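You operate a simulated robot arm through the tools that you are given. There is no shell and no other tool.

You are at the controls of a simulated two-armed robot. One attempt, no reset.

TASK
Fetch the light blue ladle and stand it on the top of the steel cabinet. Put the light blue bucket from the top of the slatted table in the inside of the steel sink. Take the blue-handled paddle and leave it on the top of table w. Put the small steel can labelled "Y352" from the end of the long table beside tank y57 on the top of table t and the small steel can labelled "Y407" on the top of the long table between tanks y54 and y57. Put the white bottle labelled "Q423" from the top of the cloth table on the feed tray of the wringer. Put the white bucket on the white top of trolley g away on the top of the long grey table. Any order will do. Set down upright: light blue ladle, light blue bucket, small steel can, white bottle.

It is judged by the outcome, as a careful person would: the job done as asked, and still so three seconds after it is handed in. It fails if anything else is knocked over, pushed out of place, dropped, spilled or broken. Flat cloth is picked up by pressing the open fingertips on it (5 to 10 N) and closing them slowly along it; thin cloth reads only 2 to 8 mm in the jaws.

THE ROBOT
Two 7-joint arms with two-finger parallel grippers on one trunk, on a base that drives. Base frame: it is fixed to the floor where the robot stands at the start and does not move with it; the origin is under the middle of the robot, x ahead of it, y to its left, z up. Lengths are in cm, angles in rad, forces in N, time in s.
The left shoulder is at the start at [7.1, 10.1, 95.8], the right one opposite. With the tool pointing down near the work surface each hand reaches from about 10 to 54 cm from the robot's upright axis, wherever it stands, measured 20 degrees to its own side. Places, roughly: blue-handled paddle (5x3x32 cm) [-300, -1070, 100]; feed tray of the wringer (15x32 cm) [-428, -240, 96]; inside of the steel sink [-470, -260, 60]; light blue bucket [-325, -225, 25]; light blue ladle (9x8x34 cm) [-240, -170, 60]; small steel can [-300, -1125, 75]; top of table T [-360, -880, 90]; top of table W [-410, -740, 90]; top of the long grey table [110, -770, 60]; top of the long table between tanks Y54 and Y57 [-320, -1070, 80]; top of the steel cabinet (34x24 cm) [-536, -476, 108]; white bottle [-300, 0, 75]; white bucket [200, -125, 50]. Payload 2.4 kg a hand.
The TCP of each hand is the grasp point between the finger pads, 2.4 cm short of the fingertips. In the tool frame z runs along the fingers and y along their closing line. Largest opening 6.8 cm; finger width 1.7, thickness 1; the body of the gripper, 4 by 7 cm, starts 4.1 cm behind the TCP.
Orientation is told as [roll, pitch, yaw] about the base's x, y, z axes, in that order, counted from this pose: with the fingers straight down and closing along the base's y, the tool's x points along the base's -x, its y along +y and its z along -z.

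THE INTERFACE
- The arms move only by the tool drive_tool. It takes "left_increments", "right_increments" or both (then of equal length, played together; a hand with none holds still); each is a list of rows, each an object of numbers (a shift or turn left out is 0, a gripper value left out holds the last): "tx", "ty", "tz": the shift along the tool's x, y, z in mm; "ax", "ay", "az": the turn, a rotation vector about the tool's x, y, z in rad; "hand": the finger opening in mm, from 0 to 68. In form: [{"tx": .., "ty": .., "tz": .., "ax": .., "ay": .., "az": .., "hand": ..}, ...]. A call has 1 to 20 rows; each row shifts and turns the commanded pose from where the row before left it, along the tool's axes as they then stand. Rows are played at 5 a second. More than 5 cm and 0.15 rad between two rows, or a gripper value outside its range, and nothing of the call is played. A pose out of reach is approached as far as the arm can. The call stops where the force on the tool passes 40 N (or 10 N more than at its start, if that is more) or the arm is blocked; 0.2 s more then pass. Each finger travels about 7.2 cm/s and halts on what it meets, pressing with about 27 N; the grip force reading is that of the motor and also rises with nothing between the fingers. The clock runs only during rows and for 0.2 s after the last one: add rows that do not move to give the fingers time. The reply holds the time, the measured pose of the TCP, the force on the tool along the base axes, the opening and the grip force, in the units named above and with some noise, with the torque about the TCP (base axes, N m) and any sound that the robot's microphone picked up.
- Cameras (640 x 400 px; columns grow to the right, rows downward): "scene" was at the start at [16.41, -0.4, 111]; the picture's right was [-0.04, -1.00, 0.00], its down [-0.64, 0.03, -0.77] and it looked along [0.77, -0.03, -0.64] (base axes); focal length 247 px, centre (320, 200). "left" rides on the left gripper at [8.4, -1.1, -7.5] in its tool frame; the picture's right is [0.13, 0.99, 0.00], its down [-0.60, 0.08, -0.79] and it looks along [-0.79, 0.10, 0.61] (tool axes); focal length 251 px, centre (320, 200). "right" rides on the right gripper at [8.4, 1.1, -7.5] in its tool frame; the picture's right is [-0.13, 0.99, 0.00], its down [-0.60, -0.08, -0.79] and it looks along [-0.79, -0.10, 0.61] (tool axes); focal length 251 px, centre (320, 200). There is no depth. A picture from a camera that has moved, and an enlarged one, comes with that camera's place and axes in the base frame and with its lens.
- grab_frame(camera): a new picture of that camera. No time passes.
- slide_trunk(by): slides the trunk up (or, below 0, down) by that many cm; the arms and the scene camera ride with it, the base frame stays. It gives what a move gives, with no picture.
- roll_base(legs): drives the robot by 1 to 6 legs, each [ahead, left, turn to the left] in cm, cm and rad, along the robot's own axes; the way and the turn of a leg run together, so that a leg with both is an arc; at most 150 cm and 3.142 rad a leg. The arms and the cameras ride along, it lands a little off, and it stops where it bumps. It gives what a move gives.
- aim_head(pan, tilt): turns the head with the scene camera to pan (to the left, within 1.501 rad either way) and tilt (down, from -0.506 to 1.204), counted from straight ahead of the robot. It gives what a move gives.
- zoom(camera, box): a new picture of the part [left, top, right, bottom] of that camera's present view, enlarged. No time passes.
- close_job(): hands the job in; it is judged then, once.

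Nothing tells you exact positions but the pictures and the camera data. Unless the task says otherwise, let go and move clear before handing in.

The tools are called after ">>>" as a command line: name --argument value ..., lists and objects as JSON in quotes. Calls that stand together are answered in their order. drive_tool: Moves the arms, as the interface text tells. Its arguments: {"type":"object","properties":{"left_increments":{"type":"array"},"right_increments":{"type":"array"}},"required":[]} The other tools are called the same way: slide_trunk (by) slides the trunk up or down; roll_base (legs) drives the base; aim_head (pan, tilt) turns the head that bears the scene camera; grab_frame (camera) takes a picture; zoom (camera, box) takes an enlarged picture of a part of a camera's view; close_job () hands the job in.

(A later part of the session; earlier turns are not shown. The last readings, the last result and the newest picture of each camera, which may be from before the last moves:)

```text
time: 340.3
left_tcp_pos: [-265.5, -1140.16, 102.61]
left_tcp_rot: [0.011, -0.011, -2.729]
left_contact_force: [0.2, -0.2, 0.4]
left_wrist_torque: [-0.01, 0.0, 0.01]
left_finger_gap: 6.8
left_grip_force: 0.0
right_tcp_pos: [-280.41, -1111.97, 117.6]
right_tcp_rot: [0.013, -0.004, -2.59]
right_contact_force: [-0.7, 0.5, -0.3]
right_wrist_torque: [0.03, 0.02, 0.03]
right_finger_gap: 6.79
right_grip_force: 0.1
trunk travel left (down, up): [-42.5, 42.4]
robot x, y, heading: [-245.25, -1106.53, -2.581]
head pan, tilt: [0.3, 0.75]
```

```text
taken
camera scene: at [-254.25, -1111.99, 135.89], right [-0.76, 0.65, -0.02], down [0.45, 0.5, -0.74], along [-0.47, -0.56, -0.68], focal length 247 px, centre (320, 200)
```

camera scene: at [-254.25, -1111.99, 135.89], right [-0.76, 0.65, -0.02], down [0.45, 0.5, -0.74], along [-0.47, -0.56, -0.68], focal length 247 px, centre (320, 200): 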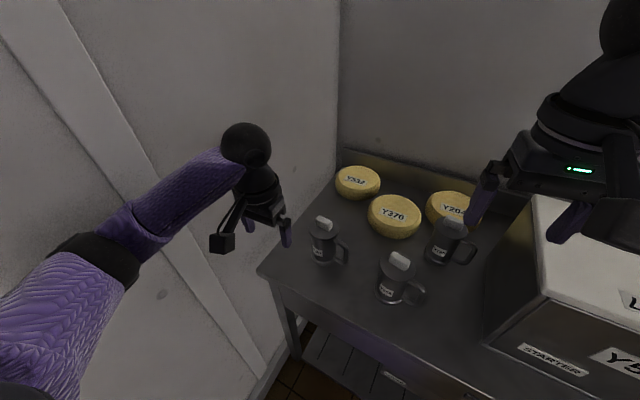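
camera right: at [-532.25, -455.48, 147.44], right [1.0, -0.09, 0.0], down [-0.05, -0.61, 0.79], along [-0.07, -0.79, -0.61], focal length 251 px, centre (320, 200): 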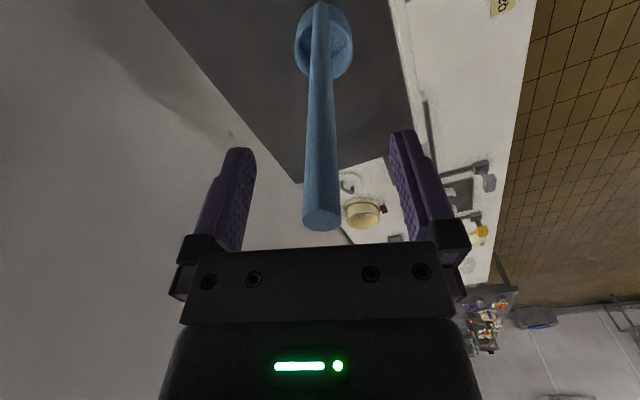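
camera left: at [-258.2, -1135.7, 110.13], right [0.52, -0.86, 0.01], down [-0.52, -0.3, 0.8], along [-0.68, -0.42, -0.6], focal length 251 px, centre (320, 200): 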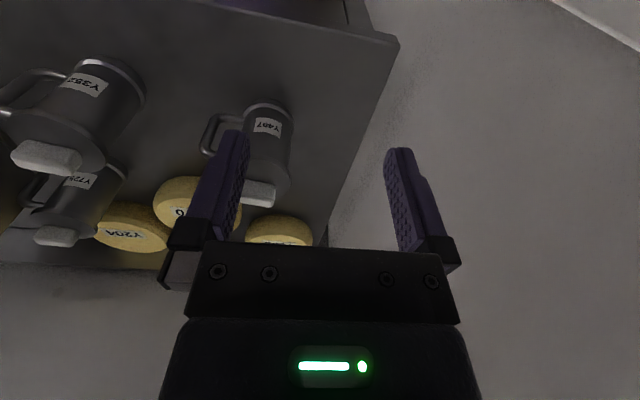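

The base shifted heading slightly and tilted about 0.012 rad, so I likely just touched something low. I'll back off 4 cm at once and check.

>>> roll_base --legs '[[-4, 0, 0]]'

>>> aim_head --pan 0 --tilt 1.2

>>> grab_frame --camera "scene"

```text
time: 341.2
left_tcp_pos: [-263.19, -1138.65, 102.29]
left_tcp_rot: [0.001, -0.011, -2.757]
left_contact_force: [-0.1, 0.2, 0.5]
left_wrist_torque: [-0.01, 0.0, -0.02]
left_finger_gap: 6.82
left_grip_force: 0.0
right_tcp_pos: [-277.33, -1110.41, 117.6]
right_tcp_rot: [0.002, 0.002, -2.615]
right_contact_force: [1.1, 0.3, -0.1]
right_wrist_torque: [0.0, 0.0, -0.01]
right_finger_gap: 6.81
right_grip_force: 0.0
trunk travel left (down, up): [-42.5, 42.4]
robot x, y, heading: [-242.07, -1104.31, -2.611]
head pan, tilt: [0.3, 0.75]
```

```text
time: 342.1
left_tcp_pos: [-263.07, -1138.71, 102.21]
left_tcp_rot: [-0.001, -0.008, -2.756]
left_contact_force: [-0.3, -0.4, 0.3]
left_wrist_torque: [0.02, 0.03, 0.01]
left_finger_gap: 6.81
left_grip_force: 0.0
right_tcp_pos: [-277.26, -1110.26, 117.81]
right_tcp_rot: [0.004, 0.0, -2.62]
right_contact_force: [0.6, -1.3, -0.2]
right_wrist_torque: [0.01, -0.02, -0.01]
right_finger_gap: 6.78
right_grip_force: 0.0
trunk travel left (down, up): [-42.5, 42.4]
robot x, y, heading: [-242.36, -1104.34, -2.612]
head pan, tilt: [0.0, 1.201]
```

```text
taken
camera scene: at [-250.31, -1107.87, 132.65], right [-0.51, 0.86, -0.01], down [0.81, 0.47, -0.36], along [-0.31, -0.19, -0.93], focal length 247 px, centre (320, 200)
```

scene: 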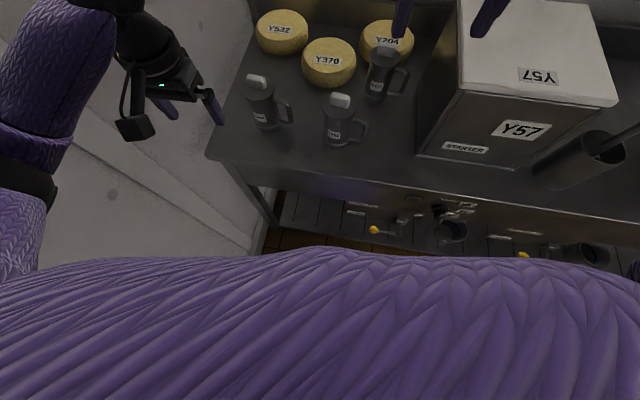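

The robot is level again and nothing seems moved; the low rack under the table is the limit. From here Y407 is 53 cm ahead, just within reach, so I'll extend the left hand above its knob.

>>> drive_tool --left_increments '[{"tx": -46, "ty": -7.5}, {"tx": -46, "ty": -7.5}, {"tx": -46, "ty": -7.5}, {"tx": -45, "ty": -7.5}, {}]'

>>> grab_frame --camera "left"

>>> aim_head --pan 0.35 --tilt 0.85

>>> grab_frame --camera "scene"

```text
time: 343.3
left_tcp_pos: [-277.56, -1142.68, 102.26]
left_tcp_rot: [-0.008, -0.014, -2.757]
left_contact_force: [-0.3, -0.5, 0.1]
left_wrist_torque: [-0.02, -0.01, 0.0]
left_finger_gap: 6.79
left_grip_force: 0.1
left hand out of reach, approached as far as the arm can: row 4
right_tcp_pos: [-276.69, -1111.03, 117.78]
right_tcp_rot: [-0.004, 0.001, -2.615]
right_contact_force: [0.0, 0.6, 0.0]
right_wrist_torque: [-0.04, -0.02, 0.0]
right_finger_gap: 6.78
right_grip_force: 0.0
trunk travel left (down, up): [-42.5, 42.4]
robot x, y, heading: [-242.31, -1104.36, -2.608]
head pan, tilt: [0.0, 1.201]
```

```text
taken
camera left: at [-270.08, -1138.62, 109.82], right [0.49, -0.87, -0.01], down [-0.52, -0.3, 0.8], along [-0.7, -0.39, -0.6], focal length 251 px, centre (320, 200)
```

left: 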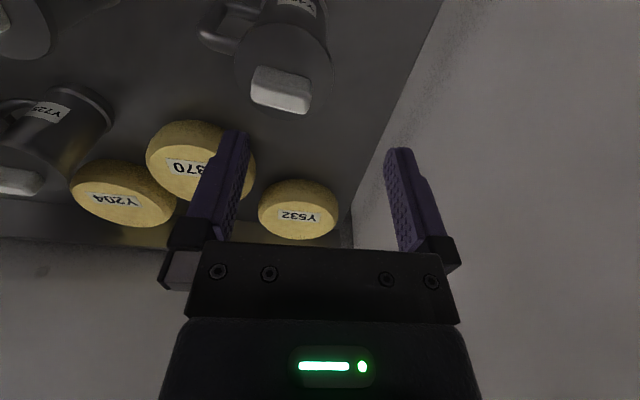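

```text
time: 344.1
left_tcp_pos: [-277.43, -1142.82, 102.33]
left_tcp_rot: [-0.009, -0.01, -2.754]
left_contact_force: [0.1, -1.2, 0.2]
left_wrist_torque: [0.01, -0.02, -0.01]
left_finger_gap: 6.8
left_grip_force: 0.0
right_tcp_pos: [-276.81, -1110.99, 117.71]
right_tcp_rot: [-0.006, -0.001, -2.616]
right_contact_force: [-0.8, -0.7, -0.1]
right_wrist_torque: [0.01, 0.01, -0.02]
right_finger_gap: 6.79
right_grip_force: 0.0
trunk travel left (down, up): [-42.5, 42.4]
robot x, y, heading: [-242.15, -1104.25, -2.608]
head pan, tilt: [0.351, 0.85]
```

```text
taken
camera scene: at [-249.79, -1112.0, 135.02], right [-0.77, 0.64, 0.0], down [0.48, 0.58, -0.66], along [-0.42, -0.51, -0.75], focal length 247 px, centre (320, 200)
```

scene: 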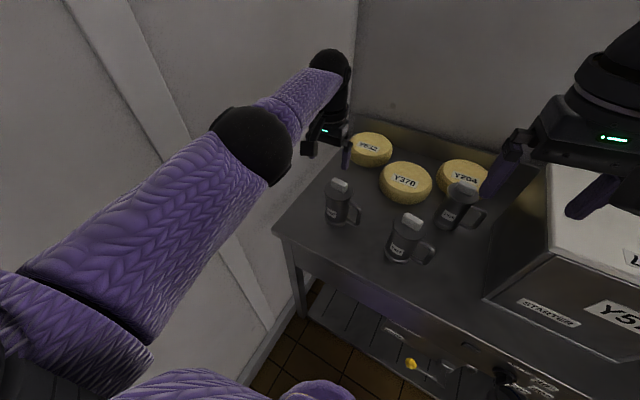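

Both cameras now put Y407's knob at about [-279.7, -1140.6]. I'll shift the hand right 2.8 cm and forward 1.2 cm, then check again.

>>> drive_tool --left_increments '[{"ty": -28}, {"tx": -12}, {}]'

>>> grab_frame --camera "left"

>>> zoom --camera "scene" --box '[260, 80, 460, 280]'

```text
time: 344.9
left_tcp_pos: [-278.44, -1140.26, 102.29]
left_tcp_rot: [-0.008, -0.009, -2.758]
left_contact_force: [0.8, -0.1, -1.1]
left_wrist_torque: [-0.01, -0.04, -0.01]
left_finger_gap: 6.77
left_grip_force: 0.0
left hand out of reach, approached as far as the arm can: row 2
right_tcp_pos: [-276.6, -1111.13, 117.84]
right_tcp_rot: [-0.006, 0.001, -2.616]
right_contact_force: [-0.2, -0.6, 0.6]
right_wrist_torque: [-0.01, -0.02, 0.01]
right_finger_gap: 6.81
right_grip_force: 0.0
trunk travel left (down, up): [-42.5, 42.4]
robot x, y, heading: [-242.3, -1104.1, -2.614]
head pan, tilt: [0.351, 0.85]
```

```text
taken
camera left: at [-271.04, -1136.02, 109.84], right [0.49, -0.87, -0.01], down [-0.52, -0.3, 0.8], along [-0.7, -0.39, -0.6], focal length 251 px, centre (320, 200)
```

left: 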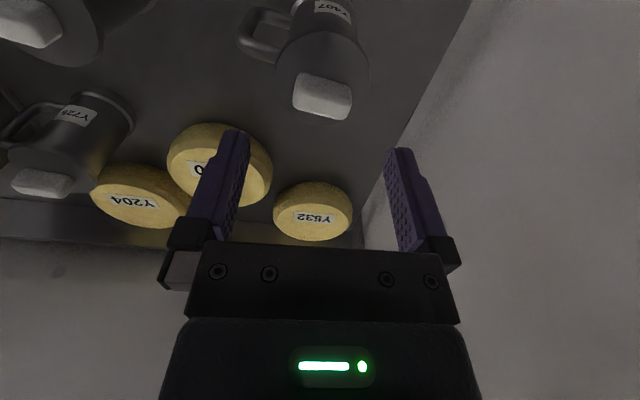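

```text
2.00 times, centred on (360, 180) of scene
camera zoom: at [-249.79, -1112.01, 135.03], right [-0.77, 0.64, 0.0], down [0.48, 0.58, -0.66], along [-0.42, -0.51, -0.75], focal length 494 px, centre (240, 240)
```

zoom: 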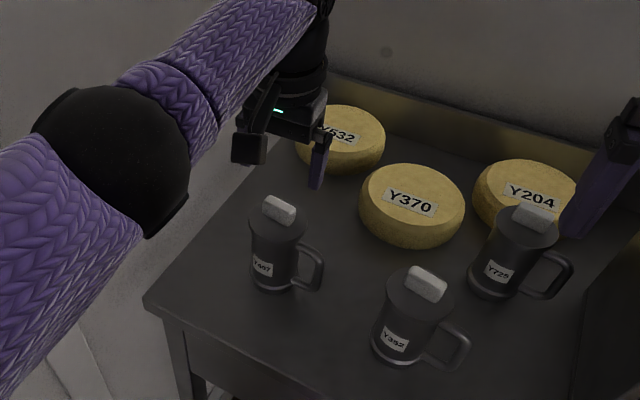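

Lateral alignment is good but I'm 1.2 cm short at full stretch. I'll tilt the tool forward 0.3 rad to free up the reach, then move forward over the knob.

>>> drive_tool --left_increments '[{"ay": -0.1}, {"ay": -0.1}, {"ay": -0.1}, {"tx": -11.5, "tz": 3.6}, {}]'

>>> grab_frame --camera "left"

>>> zoom --camera "scene" --box '[260, 80, 460, 280]'

```text
time: 346.1
left_tcp_pos: [-279.54, -1140.61, 102.31]
left_tcp_rot: [-0.009, -0.308, -2.752]
left_contact_force: [0.5, 0.8, -0.4]
left_wrist_torque: [0.03, -0.03, 0.02]
left_finger_gap: 6.8
left_grip_force: 0.0
right_tcp_pos: [-276.68, -1111.08, 117.89]
right_tcp_rot: [-0.007, 0.001, -2.616]
right_contact_force: [0.6, 0.9, 0.5]
right_wrist_torque: [0.05, -0.02, 0.0]
right_finger_gap: 6.8
right_grip_force: 0.1
trunk travel left (down, up): [-42.5, 42.4]
robot x, y, heading: [-242.77, -1104.66, -2.61]
head pan, tilt: [0.351, 0.85]
```

```text
taken
camera left: at [-270.48, -1135.72, 106.98], right [0.49, -0.87, -0.05], down [-0.28, -0.2, 0.94], along [-0.83, -0.44, -0.34], focal length 251 px, centre (320, 200)
```

left: 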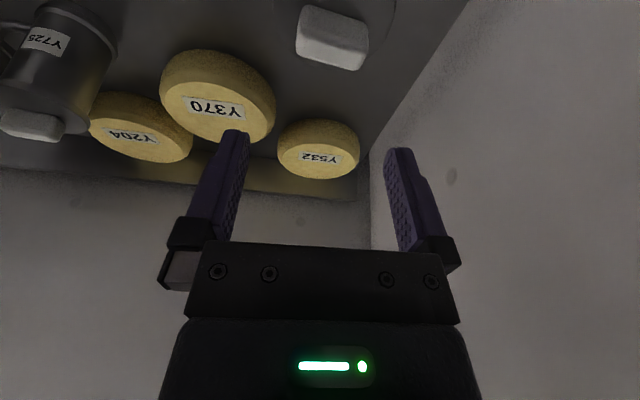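

```text
2.00 times, centred on (360, 180) of scene
camera zoom: at [-249.79, -1112.0, 135.03], right [-0.77, 0.64, 0.0], down [0.48, 0.58, -0.66], along [-0.42, -0.51, -0.75], focal length 494 px, centre (240, 240)
```

zoom: 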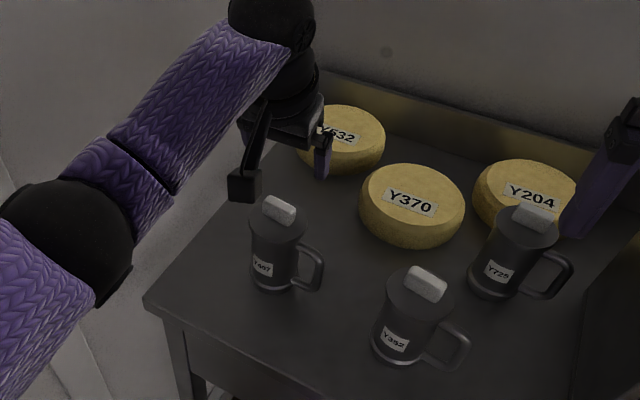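

The gripper is centred over the knob. I'll descend 8.5 cm, watching for lid contact.

>>> drive_tool --left_increments '[{"tx": 8.4, "tz": 27}, {"tx": 8.4, "tz": 27}, {"tx": 7.0, "tz": 22.5}, {}]'

>>> grab_frame --camera "left"

>>> zoom --camera "scene" --box '[260, 80, 460, 280]'

```text
time: 347.1
left_tcp_pos: [-279.69, -1140.56, 94.71]
left_tcp_rot: [-0.008, -0.318, -2.753]
left_contact_force: [0.6, -3.2, 24.9]
left_wrist_torque: [-0.86, -0.38, 0.0]
left_finger_gap: 6.8
left_grip_force: 0.0
right_tcp_pos: [-276.56, -1110.98, 117.89]
right_tcp_rot: [-0.008, -0.002, -2.616]
right_contact_force: [-0.9, -0.1, 0.7]
right_wrist_torque: [0.0, 0.0, -0.03]
right_finger_gap: 6.8
right_grip_force: 0.1
trunk travel left (down, up): [-42.5, 42.4]
robot x, y, heading: [-242.39, -1104.44, -2.608]
head pan, tilt: [0.351, 0.85]
```

```text
taken
camera left: at [-270.48, -1135.81, 99.33], right [0.49, -0.87, -0.05], down [-0.27, -0.2, 0.94], along [-0.83, -0.45, -0.33], focal length 251 px, centre (320, 200)
```

left: 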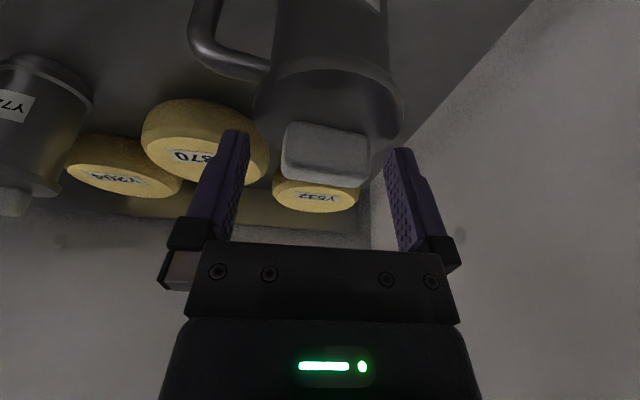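

```text
2.00 times, centred on (360, 180) of scene
camera zoom: at [-249.6, -1111.89, 135.08], right [-0.77, 0.64, 0.0], down [0.48, 0.58, -0.66], along [-0.42, -0.51, -0.75], focal length 494 px, centre (240, 240)
```

zoom: 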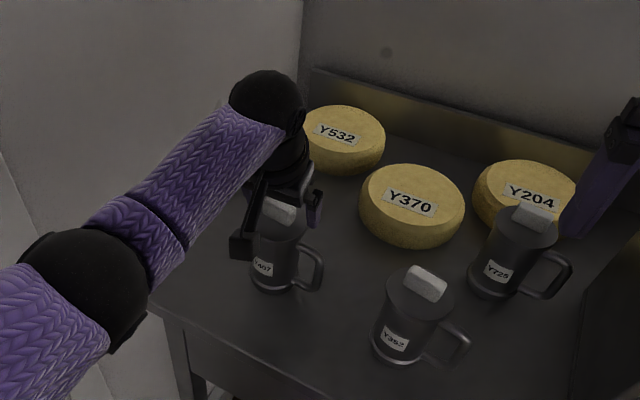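

The left fingertip met the lid's rim (25 N). I'll rise 5 mm and close on the knob.

>>> drive_tool --left_increments '[{"tx": -1.5, "tz": -4.8}, {}, {"hand": 50}, {"hand": 40}, {"hand": 30}, {"hand": 20}, {}]'

>>> grab_frame --camera "left"

```text
time: 348.7
left_tcp_pos: [-279.68, -1140.65, 94.91]
left_tcp_rot: [-0.008, -0.312, -2.753]
left_contact_force: [0.3, 0.2, 0.4]
left_wrist_torque: [-0.04, 0.0, 0.02]
left_finger_gap: 4.13
left_grip_force: 27.2
right_tcp_pos: [-276.54, -1111.1, 117.78]
right_tcp_rot: [-0.006, 0.001, -2.616]
right_contact_force: [-0.2, 0.0, 0.2]
right_wrist_torque: [0.0, -0.02, 0.01]
right_finger_gap: 6.79
right_grip_force: 0.1
trunk travel left (down, up): [-42.5, 42.4]
robot x, y, heading: [-242.73, -1104.78, -2.615]
head pan, tilt: [0.351, 0.85]
heard: snap
```

```text
taken
camera left: at [-270.55, -1135.77, 99.56], right [0.49, -0.87, -0.05], down [-0.28, -0.21, 0.94], along [-0.83, -0.44, -0.34], focal length 251 px, centre (320, 200)
```

left: 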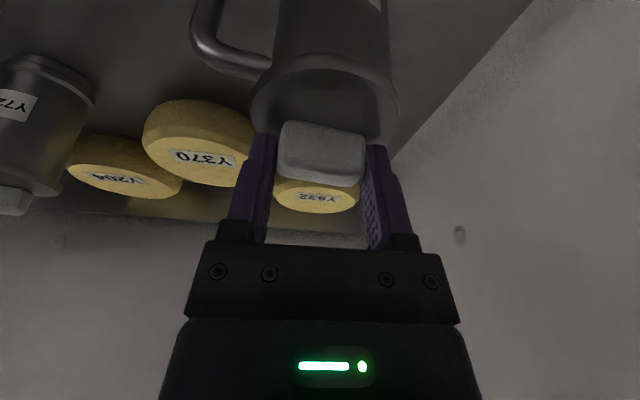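

I heard a snap. Before lifting anything I'll inspect the can and its lid closely.

>>> zoom --camera "scene" --box '[290, 140, 390, 240]'

>>> zoom --camera "left" --box '[180, 0, 460, 240]'

>>> zoom --camera "scene" --box '[360, 150, 560, 290]'

```text
4.00 times, centred on (340, 190) of scene
camera zoom: at [-249.78, -1112.0, 135.03], right [-0.77, 0.64, 0.0], down [0.48, 0.58, -0.66], along [-0.42, -0.51, -0.75], focal length 989 px, centre (240, 240)
```

zoom: 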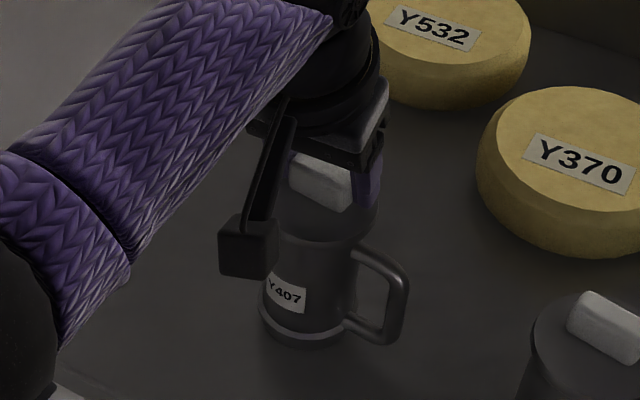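

```text
1.67 times, centred on (320, 120) of left
camera zoom: at [-270.55, -1135.77, 99.56], right [0.49, -0.87, -0.05], down [-0.28, -0.21, 0.94], along [-0.83, -0.44, -0.34], focal length 419 px, centre (320, 333)
```

zoom: 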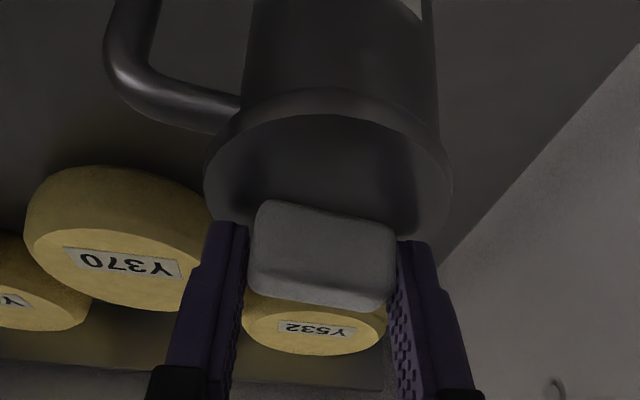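

```text
2.86 times, centred on (460, 220) of scene
camera zoom: at [-249.78, -1112.0, 135.03], right [-0.77, 0.64, 0.0], down [0.48, 0.58, -0.66], along [-0.42, -0.51, -0.75], focal length 706 px, centre (-80, 143)
```

zoom: 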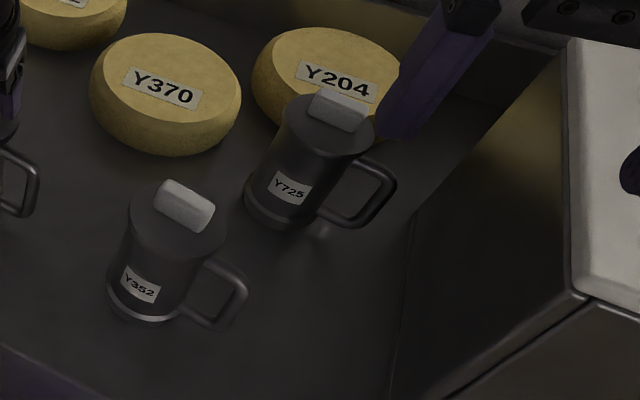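

No visible damage; the fingers hold the knob squarely. I'll lift just 1.5 cm and check the weight and whether the whole can rises.

>>> drive_tool --left_increments '[{"tx": -2.2, "tz": -7.2}, {"tx": -2.2, "tz": -7.2}, {}, {}]'

>>> zoom --camera "scene" --box '[290, 140, 390, 240]'

>>> zoom --camera "left" --box '[180, 0, 460, 240]'

```text
time: 349.7
left_tcp_pos: [-279.57, -1140.65, 96.42]
left_tcp_rot: [-0.008, -0.311, -2.752]
left_contact_force: [-0.3, -0.2, -1.5]
left_wrist_torque: [0.01, 0.03, -0.01]
left_finger_gap: 4.13
left_grip_force: 26.7
right_tcp_pos: [-276.77, -1111.16, 117.84]
right_tcp_rot: [-0.009, 0.001, -2.616]
right_contact_force: [0.3, 0.4, -0.2]
right_wrist_torque: [-0.02, 0.0, -0.01]
right_finger_gap: 6.78
right_grip_force: 0.0
trunk travel left (down, up): [-42.5, 42.4]
robot x, y, heading: [-242.15, -1104.33, -2.614]
head pan, tilt: [0.351, 0.85]
```

```text
4.00 times, centred on (340, 190) of scene
camera zoom: at [-249.79, -1112.01, 135.03], right [-0.77, 0.64, 0.0], down [0.48, 0.58, -0.66], along [-0.42, -0.51, -0.75], focal length 989 px, centre (240, 240)
```

zoom: 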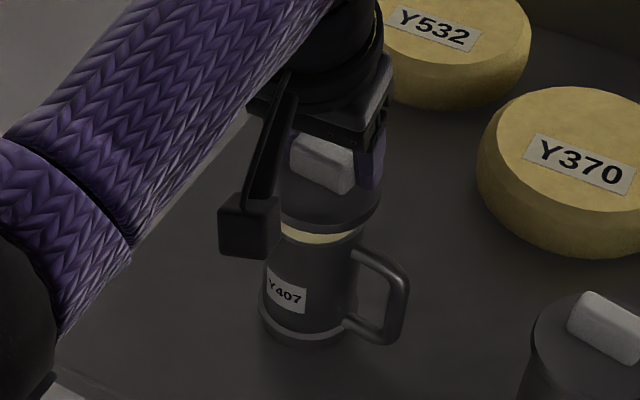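

```text
1.67 times, centred on (320, 120) of left
camera zoom: at [-270.53, -1135.75, 101.08], right [0.49, -0.87, -0.05], down [-0.28, -0.21, 0.94], along [-0.83, -0.44, -0.34], focal length 419 px, centre (320, 333)
```

zoom: 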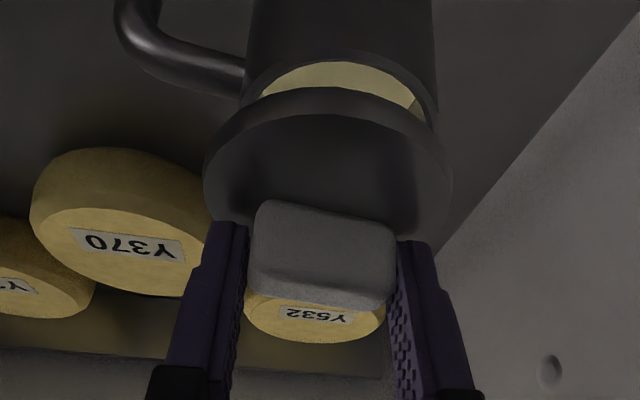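

The lid is a separate piece, and the can stayed put. I'll lower the lid straight back onto the can and press it lightly to reseat it.

>>> drive_tool --left_increments '[{"tx": 2.2, "tz": 7.2}, {"tx": 2.2, "tz": 7.2}, {}, {}]'

>>> zoom --camera "scene" --box '[290, 140, 390, 240]'

>>> zoom --camera "left" --box '[180, 0, 460, 240]'

```text
time: 350.7
left_tcp_pos: [-279.68, -1140.5, 94.77]
left_tcp_rot: [-0.009, -0.31, -2.752]
left_contact_force: [0.0, 0.3, -1.5]
left_wrist_torque: [0.01, 0.0, 0.02]
left_finger_gap: 4.11
left_grip_force: 26.6
right_tcp_pos: [-276.68, -1111.29, 117.78]
right_tcp_rot: [-0.007, -0.001, -2.616]
right_contact_force: [0.1, 0.3, 0.2]
right_wrist_torque: [-0.03, 0.02, 0.0]
right_finger_gap: 6.8
right_grip_force: 0.1
trunk travel left (down, up): [-42.5, 42.4]
robot x, y, heading: [-242.39, -1104.43, -2.607]
head pan, tilt: [0.351, 0.85]
```

```text
4.00 times, centred on (340, 190) of scene
camera zoom: at [-249.79, -1112.01, 135.03], right [-0.77, 0.64, 0.0], down [0.48, 0.58, -0.66], along [-0.42, -0.51, -0.75], focal length 989 px, centre (240, 240)
```

zoom: 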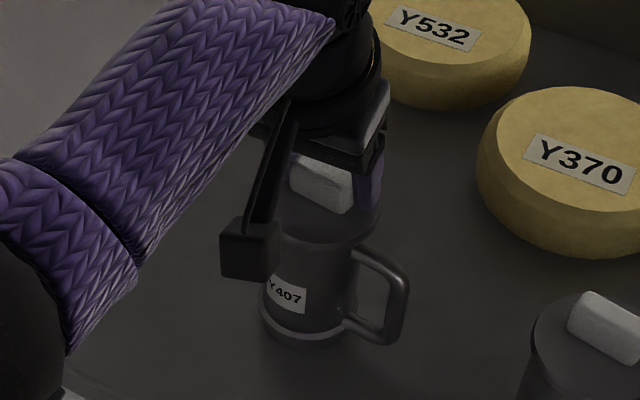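

```text
1.67 times, centred on (320, 120) of left
camera zoom: at [-270.56, -1135.69, 99.47], right [0.49, -0.87, -0.05], down [-0.28, -0.21, 0.94], along [-0.83, -0.44, -0.34], focal length 419 px, centre (320, 333)
```

zoom: 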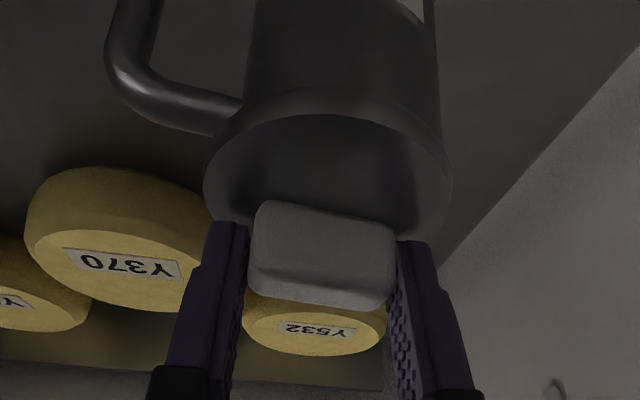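

The lid's weight is still on the gripper, so I'll lower in 2 mm steps until it seats.

>>> drive_tool --left_increments '[{"tx": 0.6, "tz": 1.9}, {}]'

>>> drive_tool --left_increments '[{"tx": 0.6, "tz": 1.9}, {}]'

>>> drive_tool --left_increments '[{"tx": 0.6, "tz": 1.9}, {}]'

```text
time: 351.3
left_tcp_pos: [-279.68, -1140.57, 94.82]
left_tcp_rot: [-0.01, -0.313, -2.752]
left_contact_force: [0.4, 0.0, 4.9]
left_wrist_torque: [0.13, 0.03, -0.03]
left_finger_gap: 4.12
left_grip_force: 27.3
right_tcp_pos: [-276.64, -1111.08, 117.86]
right_tcp_rot: [-0.008, 0.0, -2.614]
right_contact_force: [0.5, 0.4, 0.4]
right_wrist_torque: [-0.01, -0.03, -0.02]
right_finger_gap: 6.78
right_grip_force: 0.0
trunk travel left (down, up): [-42.5, 42.4]
robot x, y, heading: [-242.45, -1104.19, -2.611]
head pan, tilt: [0.351, 0.85]
```

```text
time: 351.9
left_tcp_pos: [-279.62, -1140.51, 94.65]
left_tcp_rot: [-0.007, -0.316, -2.753]
left_contact_force: [0.1, -3.6, 22.6]
left_wrist_torque: [-0.08, -0.16, -0.15]
left_finger_gap: 4.07
left_grip_force: 27.3
right_tcp_pos: [-276.54, -1111.15, 117.95]
right_tcp_rot: [-0.007, -0.002, -2.617]
right_contact_force: [0.6, -0.4, 0.0]
right_wrist_torque: [0.01, 0.0, -0.05]
right_finger_gap: 6.79
right_grip_force: 0.1
trunk travel left (down, up): [-42.5, 42.4]
robot x, y, heading: [-242.53, -1105.09, -2.61]
head pan, tilt: [0.351, 0.85]
```

```text
time: 352.4
left_tcp_pos: [-279.75, -1140.56, 94.62]
left_tcp_rot: [-0.007, -0.323, -2.753]
left_contact_force: [3.2, -1.1, 13.4]
left_wrist_torque: [-0.01, -0.39, -0.07]
left_finger_gap: 4.09
left_grip_force: 26.9
right_tcp_pos: [-276.49, -1111.17, 117.8]
right_tcp_rot: [-0.003, -0.003, -2.618]
right_contact_force: [-0.3, 0.8, -0.1]
right_wrist_torque: [-0.04, 0.01, 0.02]
right_finger_gap: 6.8
right_grip_force: 0.0
trunk travel left (down, up): [-42.5, 42.4]
robot x, y, heading: [-242.17, -1104.9, -2.613]
head pan, tilt: [0.351, 0.85]
stopped in row 2 (left hand): the force on the tool passed its limit at 41 N (the readings are from after the stop); the commanded pose is now the measured one
```

The lid is seated again (contact up to 41 N). I'll unload, open, rise slowly, and inspect that it sits level.

>>> drive_tool --left_increments '[{"tx": -0.6, "tz": -1.9}, {}, {"hand": 50}, {"hand": 60}, {"hand": 68}, {}]'

>>> drive_tool --left_increments '[{"tx": -3, "tz": -9.6}, {"tx": -8.9, "tz": -28.7}, {"tx": -8.9, "tz": -28.7}, {}]'

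>>> zoom --camera "scene" --box '[290, 140, 390, 240]'

>>> grab_frame --camera "left"

```text
time: 353.8
left_tcp_pos: [-279.71, -1140.66, 94.82]
left_tcp_rot: [-0.007, -0.319, -2.754]
left_contact_force: [-0.1, 1.1, 7.9]
left_wrist_torque: [-0.2, -0.14, -0.02]
left_finger_gap: 6.71
left_grip_force: 0.1
right_tcp_pos: [-276.76, -1111.06, 117.89]
right_tcp_rot: [-0.006, -0.003, -2.617]
right_contact_force: [0.2, 0.1, 0.0]
right_wrist_torque: [-0.06, -0.01, 0.01]
right_finger_gap: 6.79
right_grip_force: 0.0
trunk travel left (down, up): [-42.5, 42.4]
robot x, y, heading: [-242.39, -1104.28, -2.611]
head pan, tilt: [0.351, 0.85]
heard: snap
```

```text
time: 354.8
left_tcp_pos: [-279.66, -1140.57, 101.69]
left_tcp_rot: [-0.007, -0.319, -2.75]
left_contact_force: [0.1, -0.6, -0.5]
left_wrist_torque: [-0.02, 0.0, -0.01]
left_finger_gap: 6.81
left_grip_force: 0.1
right_tcp_pos: [-276.64, -1111.12, 117.76]
right_tcp_rot: [-0.007, -0.001, -2.617]
right_contact_force: [1.2, -0.5, 0.5]
right_wrist_torque: [-0.01, -0.01, 0.01]
right_finger_gap: 6.77
right_grip_force: 0.1
trunk travel left (down, up): [-42.5, 42.4]
robot x, y, heading: [-242.65, -1104.29, -2.61]
head pan, tilt: [0.351, 0.85]
```

```text
4.00 times, centred on (340, 190) of scene
camera zoom: at [-249.78, -1112.02, 135.03], right [-0.77, 0.64, 0.0], down [0.48, 0.58, -0.66], along [-0.42, -0.51, -0.75], focal length 989 px, centre (240, 240)
```

zoom: 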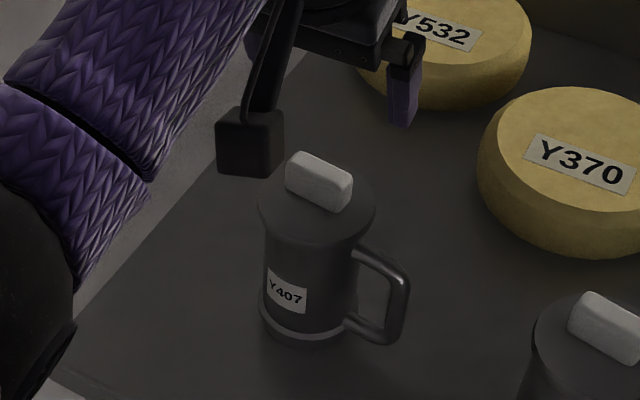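

```text
taken
camera left: at [-270.5, -1135.75, 106.34], right [0.49, -0.87, -0.05], down [-0.27, -0.2, 0.94], along [-0.83, -0.45, -0.33], focal length 251 px, centre (320, 200)
```

left: 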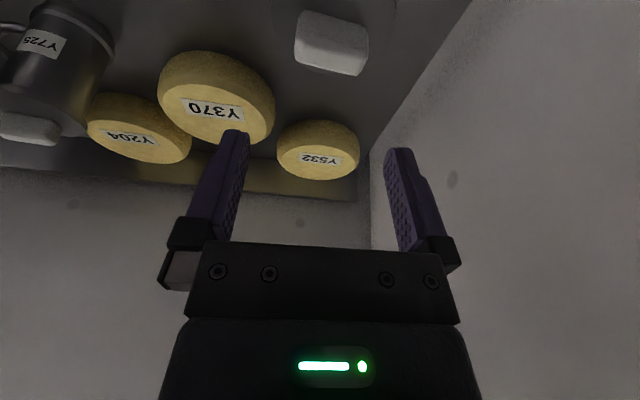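

The lid snapped back on when released and sits level, so all is as before. Since the lid comes off by its knob, I'll carry the cans by their side handles instead. First I'll draw the left hand back and square it.

>>> drive_tool --left_increments '[{"tx": 38, "tz": -12}, {"tx": 38, "tz": -12}, {"tx": 38, "tz": -12}, {"ay": 0.105}, {"ay": 0.105}, {"ay": 0.1}, {}]'

>>> grab_frame --camera "scene"

>>> zoom --camera "scene" --box '[300, 150, 500, 290]'

```text
time: 356.4
left_tcp_pos: [-268.67, -1136.16, 101.52]
left_tcp_rot: [-0.006, -0.007, -2.754]
left_contact_force: [-0.7, 0.2, 0.4]
left_wrist_torque: [-0.05, 0.0, -0.01]
left_finger_gap: 6.79
left_grip_force: 0.0
right_tcp_pos: [-276.7, -1111.13, 117.81]
right_tcp_rot: [-0.006, 0.001, -2.618]
right_contact_force: [0.7, -0.4, 0.4]
right_wrist_torque: [-0.01, 0.01, -0.01]
right_finger_gap: 6.81
right_grip_force: 0.0
trunk travel left (down, up): [-42.5, 42.4]
robot x, y, heading: [-242.05, -1104.88, -2.61]
head pan, tilt: [0.351, 0.85]
```

```text
taken
camera scene: at [-249.78, -1112.02, 135.03], right [-0.77, 0.64, 0.0], down [0.48, 0.58, -0.66], along [-0.42, -0.51, -0.75], focal length 247 px, centre (320, 200)
```

scene: 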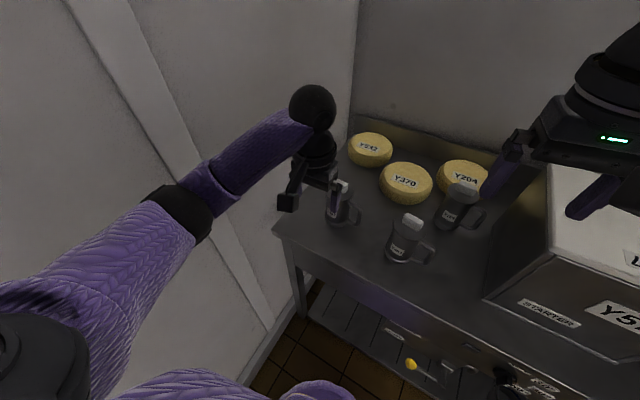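

```text
2.86 times, centred on (400, 220) of scene
camera zoom: at [-249.78, -1112.02, 135.03], right [-0.77, 0.64, 0.0], down [0.48, 0.58, -0.66], along [-0.42, -0.51, -0.75], focal length 706 px, centre (91, 143)
```

zoom: 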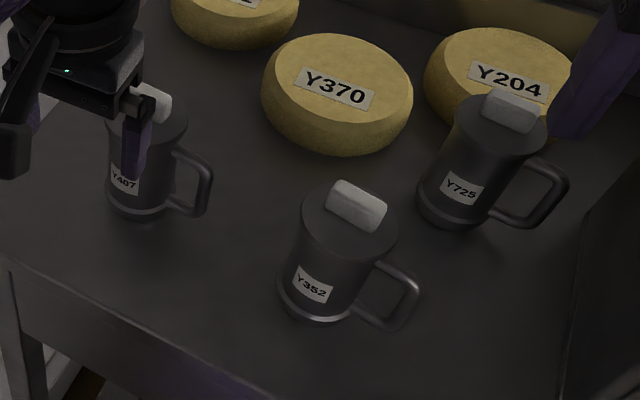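

Y352's axis is at about [-283.8, -1123.1], with its handle pointing along +V (to my right). I'll shift the base right, then turn the left tool so the fingers can pinch across the handle loop from above.

>>> drive_tool --left_increments '[{"tx": 40}, {"tx": 30}, {}]' --right_increments '[{"tz": -25}, {"tz": -25}, {}]'

>>> roll_base --legs '[[0, 0, -0.05], [-3, -20.7, 0]]'

>>> drive_tool --left_increments '[{"az": -0.135}, {"az": -0.135}, {"az": -0.135}, {"az": -0.135}, {"az": -0.135}, {"az": -0.135}, {"az": -0.135}, {"az": -0.135}, {"az": -0.135}, {"az": -0.135}, {"az": -0.135}, {}]'

>>> grab_frame --camera "scene"

>>> grab_frame --camera "left"

```text
time: 357.2
left_tcp_pos: [-262.1, -1133.66, 101.58]
left_tcp_rot: [-0.007, -0.01, -2.756]
left_contact_force: [0.8, -0.1, -0.4]
left_wrist_torque: [0.02, 0.01, 0.05]
left_finger_gap: 6.8
left_grip_force: 0.1
right_tcp_pos: [-276.64, -1111.17, 122.83]
right_tcp_rot: [-0.008, 0.001, -2.616]
right_contact_force: [-0.6, -0.2, -1.0]
right_wrist_torque: [0.0, -0.01, 0.0]
right_finger_gap: 6.81
right_grip_force: 0.0
trunk travel left (down, up): [-42.5, 42.4]
robot x, y, heading: [-242.66, -1104.96, -2.61]
head pan, tilt: [0.351, 0.85]
```

```text
time: 359.3
left_tcp_pos: [-270.54, -1112.7, 101.65]
left_tcp_rot: [-0.005, -0.008, -2.805]
left_contact_force: [0.7, 1.3, -0.1]
left_wrist_torque: [-0.01, 0.0, -0.03]
left_finger_gap: 6.79
left_grip_force: 0.0
right_tcp_pos: [-283.81, -1089.51, 122.83]
right_tcp_rot: [-0.005, -0.001, -2.667]
right_contact_force: [-0.4, 0.0, -0.3]
right_wrist_torque: [0.01, 0.0, 0.01]
right_finger_gap: 6.78
right_grip_force: 0.2
trunk travel left (down, up): [-42.5, 42.4]
robot x, y, heading: [-249.47, -1084.55, -2.658]
head pan, tilt: [0.351, 0.85]
```

```text
time: 361.9
left_tcp_pos: [-270.53, -1112.78, 101.58]
left_tcp_rot: [-0.009, 0.007, -1.32]
left_contact_force: [-0.3, -0.7, -1.1]
left_wrist_torque: [0.0, 0.0, -0.03]
left_finger_gap: 6.78
left_grip_force: 0.0
right_tcp_pos: [-283.85, -1089.64, 122.78]
right_tcp_rot: [-0.007, -0.001, -2.667]
right_contact_force: [0.2, -0.8, 1.3]
right_wrist_torque: [-0.02, -0.01, 0.02]
right_finger_gap: 6.78
right_grip_force: 0.1
trunk travel left (down, up): [-42.5, 42.4]
robot x, y, heading: [-249.11, -1084.84, -2.66]
head pan, tilt: [0.351, 0.85]
```

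```text
taken
camera scene: at [-257.11, -1091.8, 135.03], right [-0.74, 0.67, 0.0], down [0.51, 0.56, -0.66], along [-0.44, -0.49, -0.75], focal length 247 px, centre (320, 200)
```

scene: 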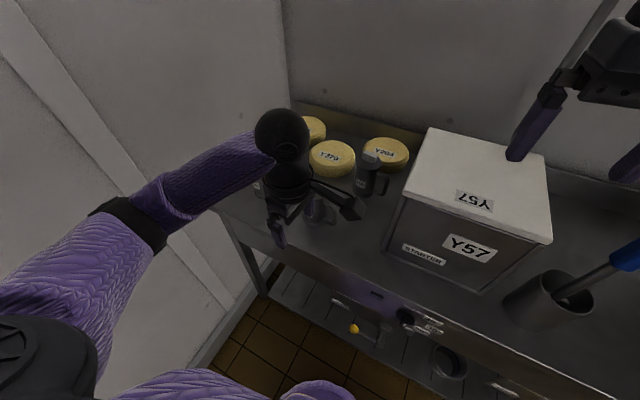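

```text
taken
camera left: at [-273.65, -1104.99, 109.25], right [0.93, 0.37, -0.01], down [0.23, -0.57, 0.79], along [0.29, -0.73, -0.61], focal length 251 px, centre (320, 200)
```

left: 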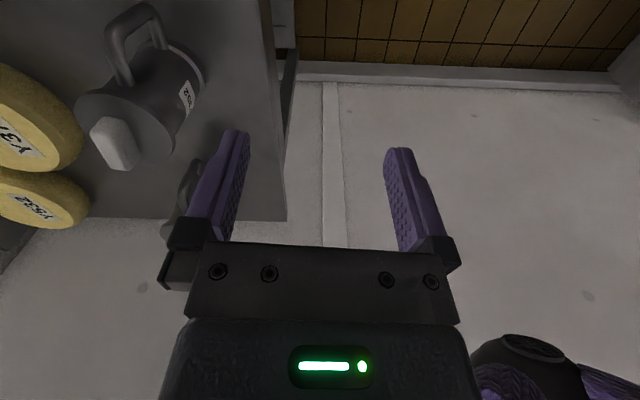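

The tool is turned and I can see Y352's handle in the hand camera; its outer bar is near [-285.5, -1117.6]. I'll move over it at safe height.

>>> drive_tool --left_increments '[{"tx": -4, "ty": -39}, {"tx": -4, "ty": -39}, {"tx": -4, "ty": -39}, {"tx": -3, "ty": -39}, {}]'

>>> grab_frame --camera "left"

>>> grab_frame --camera "scene"

```text
time: 363.1
left_tcp_pos: [-285.28, -1118.05, 101.61]
left_tcp_rot: [-0.011, 0.005, -1.323]
left_contact_force: [0.9, -0.8, -0.3]
left_wrist_torque: [-0.02, 0.0, -0.02]
left_finger_gap: 6.8
left_grip_force: 0.0
right_tcp_pos: [-283.97, -1089.62, 122.68]
right_tcp_rot: [-0.006, -0.001, -2.667]
right_contact_force: [1.0, 0.1, -1.2]
right_wrist_torque: [0.04, -0.01, -0.04]
right_finger_gap: 6.8
right_grip_force: 0.1
trunk travel left (down, up): [-42.5, 42.4]
robot x, y, heading: [-249.54, -1085.0, -2.663]
head pan, tilt: [0.351, 0.85]
```

```text
taken
camera left: at [-288.36, -1110.22, 109.37], right [0.93, 0.37, -0.01], down [0.23, -0.57, 0.79], along [0.29, -0.74, -0.61], focal length 251 px, centre (320, 200)
```

left: 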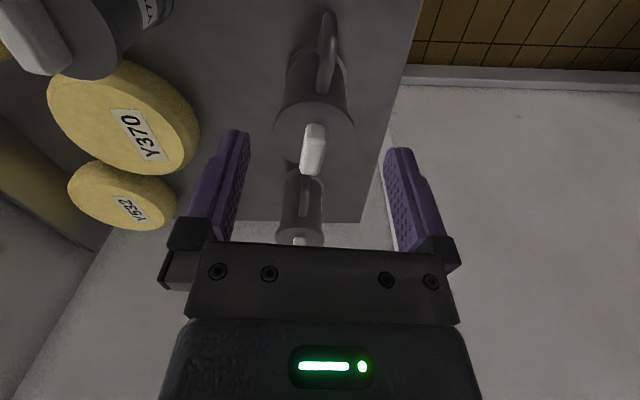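

```text
taken
camera scene: at [-257.11, -1091.81, 135.03], right [-0.74, 0.67, 0.0], down [0.51, 0.56, -0.66], along [-0.44, -0.49, -0.75], focal length 247 px, centre (320, 200)
```

scene: 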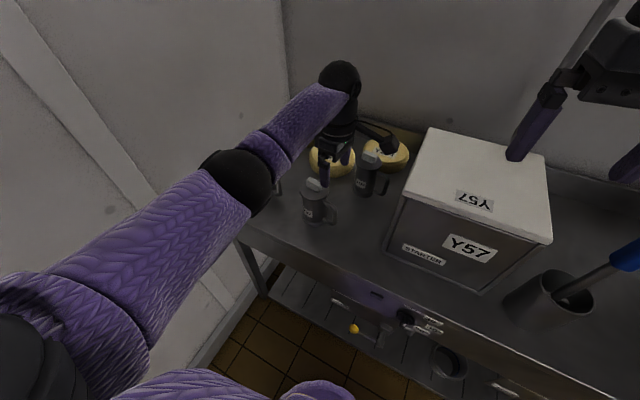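

The handle is edge-on and centred between the fingers. I'll descend to just above it and recheck its radial position.

>>> drive_tool --left_increments '[{"tz": 30}, {"tz": 30}, {"tz": 24}, {}]'

>>> grab_frame --camera "left"

>>> zoom --camera "scene" --box '[250, 130, 420, 260]'

```text
time: 364.1
left_tcp_pos: [-285.42, -1117.99, 93.31]
left_tcp_rot: [-0.008, 0.007, -1.323]
left_contact_force: [0.5, 0.6, 0.1]
left_wrist_torque: [-0.02, -0.02, 0.0]
left_finger_gap: 6.79
left_grip_force: 0.1
right_tcp_pos: [-283.91, -1089.66, 122.87]
right_tcp_rot: [-0.008, 0.0, -2.665]
right_contact_force: [-0.1, 0.4, 0.6]
right_wrist_torque: [-0.01, -0.02, -0.03]
right_finger_gap: 6.83
right_grip_force: 0.0
trunk travel left (down, up): [-42.5, 42.4]
robot x, y, heading: [-249.04, -1084.76, -2.664]
head pan, tilt: [0.351, 0.85]
```

```text
taken
camera left: at [-288.54, -1110.21, 100.94], right [0.93, 0.37, -0.01], down [0.23, -0.57, 0.79], along [0.29, -0.73, -0.61], focal length 251 px, centre (320, 200)
```

left: 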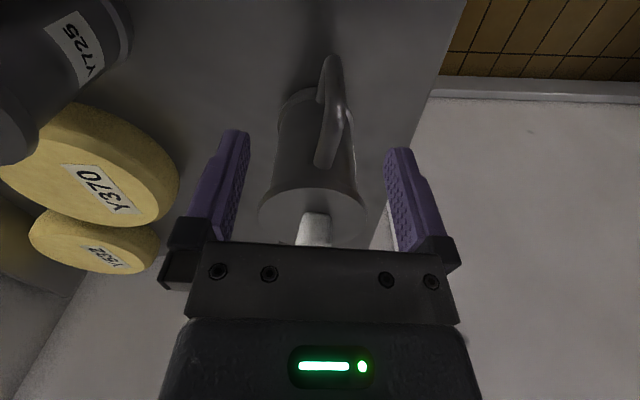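

```text
3.08 times, centred on (335, 195) of scene
camera zoom: at [-257.12, -1091.8, 135.03], right [-0.74, 0.67, 0.0], down [0.51, 0.56, -0.66], along [-0.44, -0.49, -0.75], focal length 760 px, centre (274, 215)
```

zoom: 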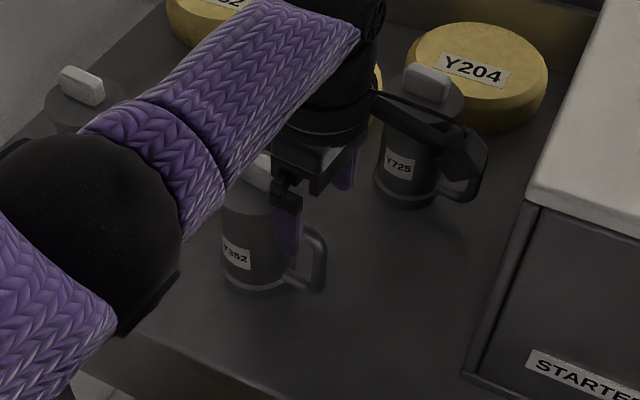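

The handle bar stands at about [-284.7, -1117]. I'll nudge the hand to centre on it, align 0.09 rad, and descend around it.

>>> drive_tool --left_increments '[{"tx": 8, "ty": 9, "az": 0.09}, {}, {"tz": 20}, {"tz": 20}, {"tz": 18}, {}]'

>>> grab_frame --camera "left"

>>> zoom --camera "scene" --box '[250, 130, 420, 260]'

```text
time: 365.5
left_tcp_pos: [-284.82, -1116.91, 88.11]
left_tcp_rot: [-0.025, -0.003, -1.415]
left_contact_force: [3.5, 1.1, 24.0]
left_wrist_torque: [-0.82, -0.39, 0.15]
left_finger_gap: 6.8
left_grip_force: 0.0
right_tcp_pos: [-283.6, -1089.49, 122.99]
right_tcp_rot: [-0.003, -0.004, -2.668]
right_contact_force: [0.1, -0.3, -0.1]
right_wrist_torque: [-0.03, 0.01, 0.0]
right_finger_gap: 6.79
right_grip_force: 0.1
trunk travel left (down, up): [-42.5, 42.4]
robot x, y, heading: [-249.2, -1084.52, -2.662]
head pan, tilt: [0.351, 0.85]
stopped in row 6 (left hand): the force on the tool passed its limit at 44 N (the readings are from after the stop); the commanded pose is now the measured one
```

```text
taken
camera left: at [-287.15, -1108.84, 95.68], right [0.96, 0.28, -0.03], down [0.19, -0.58, 0.79], along [0.21, -0.76, -0.61], focal length 251 px, centre (320, 200)
```

left: 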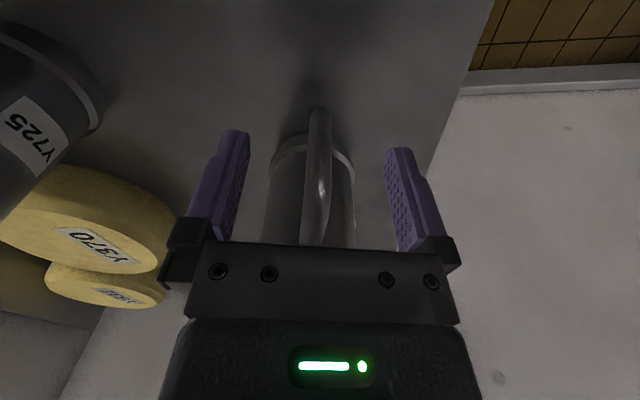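

```text
3.08 times, centred on (335, 195) of scene
camera zoom: at [-256.85, -1091.62, 135.07], right [-0.74, 0.67, 0.0], down [0.5, 0.55, -0.66], along [-0.45, -0.49, -0.75], focal length 760 px, centre (274, 215)
```

zoom: 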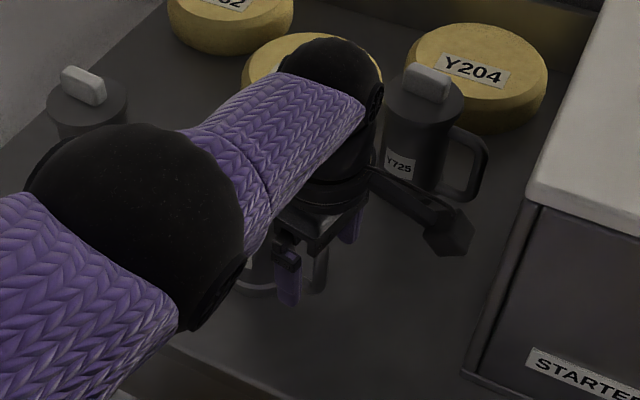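

The hand met the can's lid edge at z≈88, but the handle is well between the fingers with about 2.5 cm of overlap. I'll rise 4 mm, close on the handle, and test the hold.

>>> drive_tool --left_increments '[{"tz": -4, "tx": 2}, {}, {"hand": 40}, {"hand": 15}, {"hand": 0}, {"hand": 0}, {}]'

>>> grab_frame --camera "left"

>>> zoom --camera "scene" --box '[250, 130, 420, 260]'

```text
time: 367.1
left_tcp_pos: [-285.02, -1116.87, 88.13]
left_tcp_rot: [-0.022, 0.002, -1.413]
left_contact_force: [2.5, 1.1, 0.1]
left_wrist_torque: [0.16, -0.21, 0.05]
left_finger_gap: 1.16
left_grip_force: 27.6
right_tcp_pos: [-283.96, -1089.46, 122.91]
right_tcp_rot: [-0.006, 0.0, -2.668]
right_contact_force: [-0.8, -0.5, -0.9]
right_wrist_torque: [0.02, 0.02, -0.02]
right_finger_gap: 6.81
right_grip_force: 0.0
trunk travel left (down, up): [-42.5, 42.4]
robot x, y, heading: [-249.4, -1084.39, -2.656]
head pan, tilt: [0.351, 0.85]
```

```text
taken
camera left: at [-287.29, -1108.72, 95.78], right [0.96, 0.28, -0.02], down [0.19, -0.58, 0.79], along [0.21, -0.76, -0.61], focal length 251 px, centre (320, 200)
```

left: 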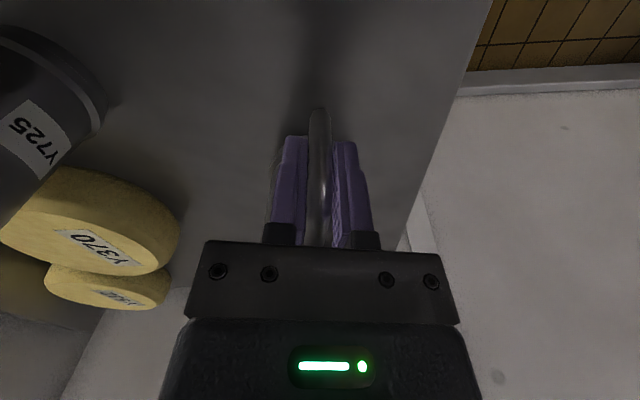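

```text
3.08 times, centred on (335, 195) of scene
camera zoom: at [-257.1, -1091.78, 135.03], right [-0.74, 0.67, 0.0], down [0.51, 0.56, -0.66], along [-0.44, -0.49, -0.75], focal length 760 px, centre (274, 215)
```

zoom: 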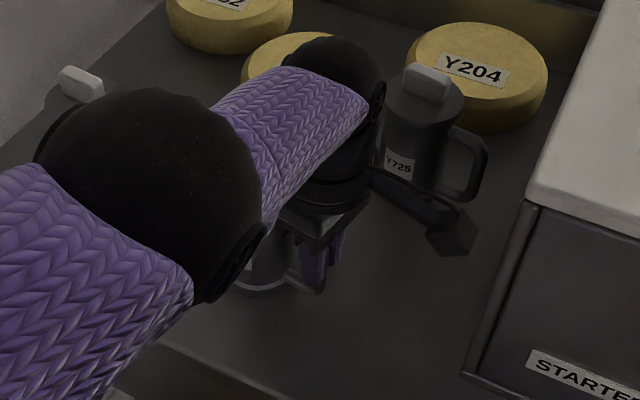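

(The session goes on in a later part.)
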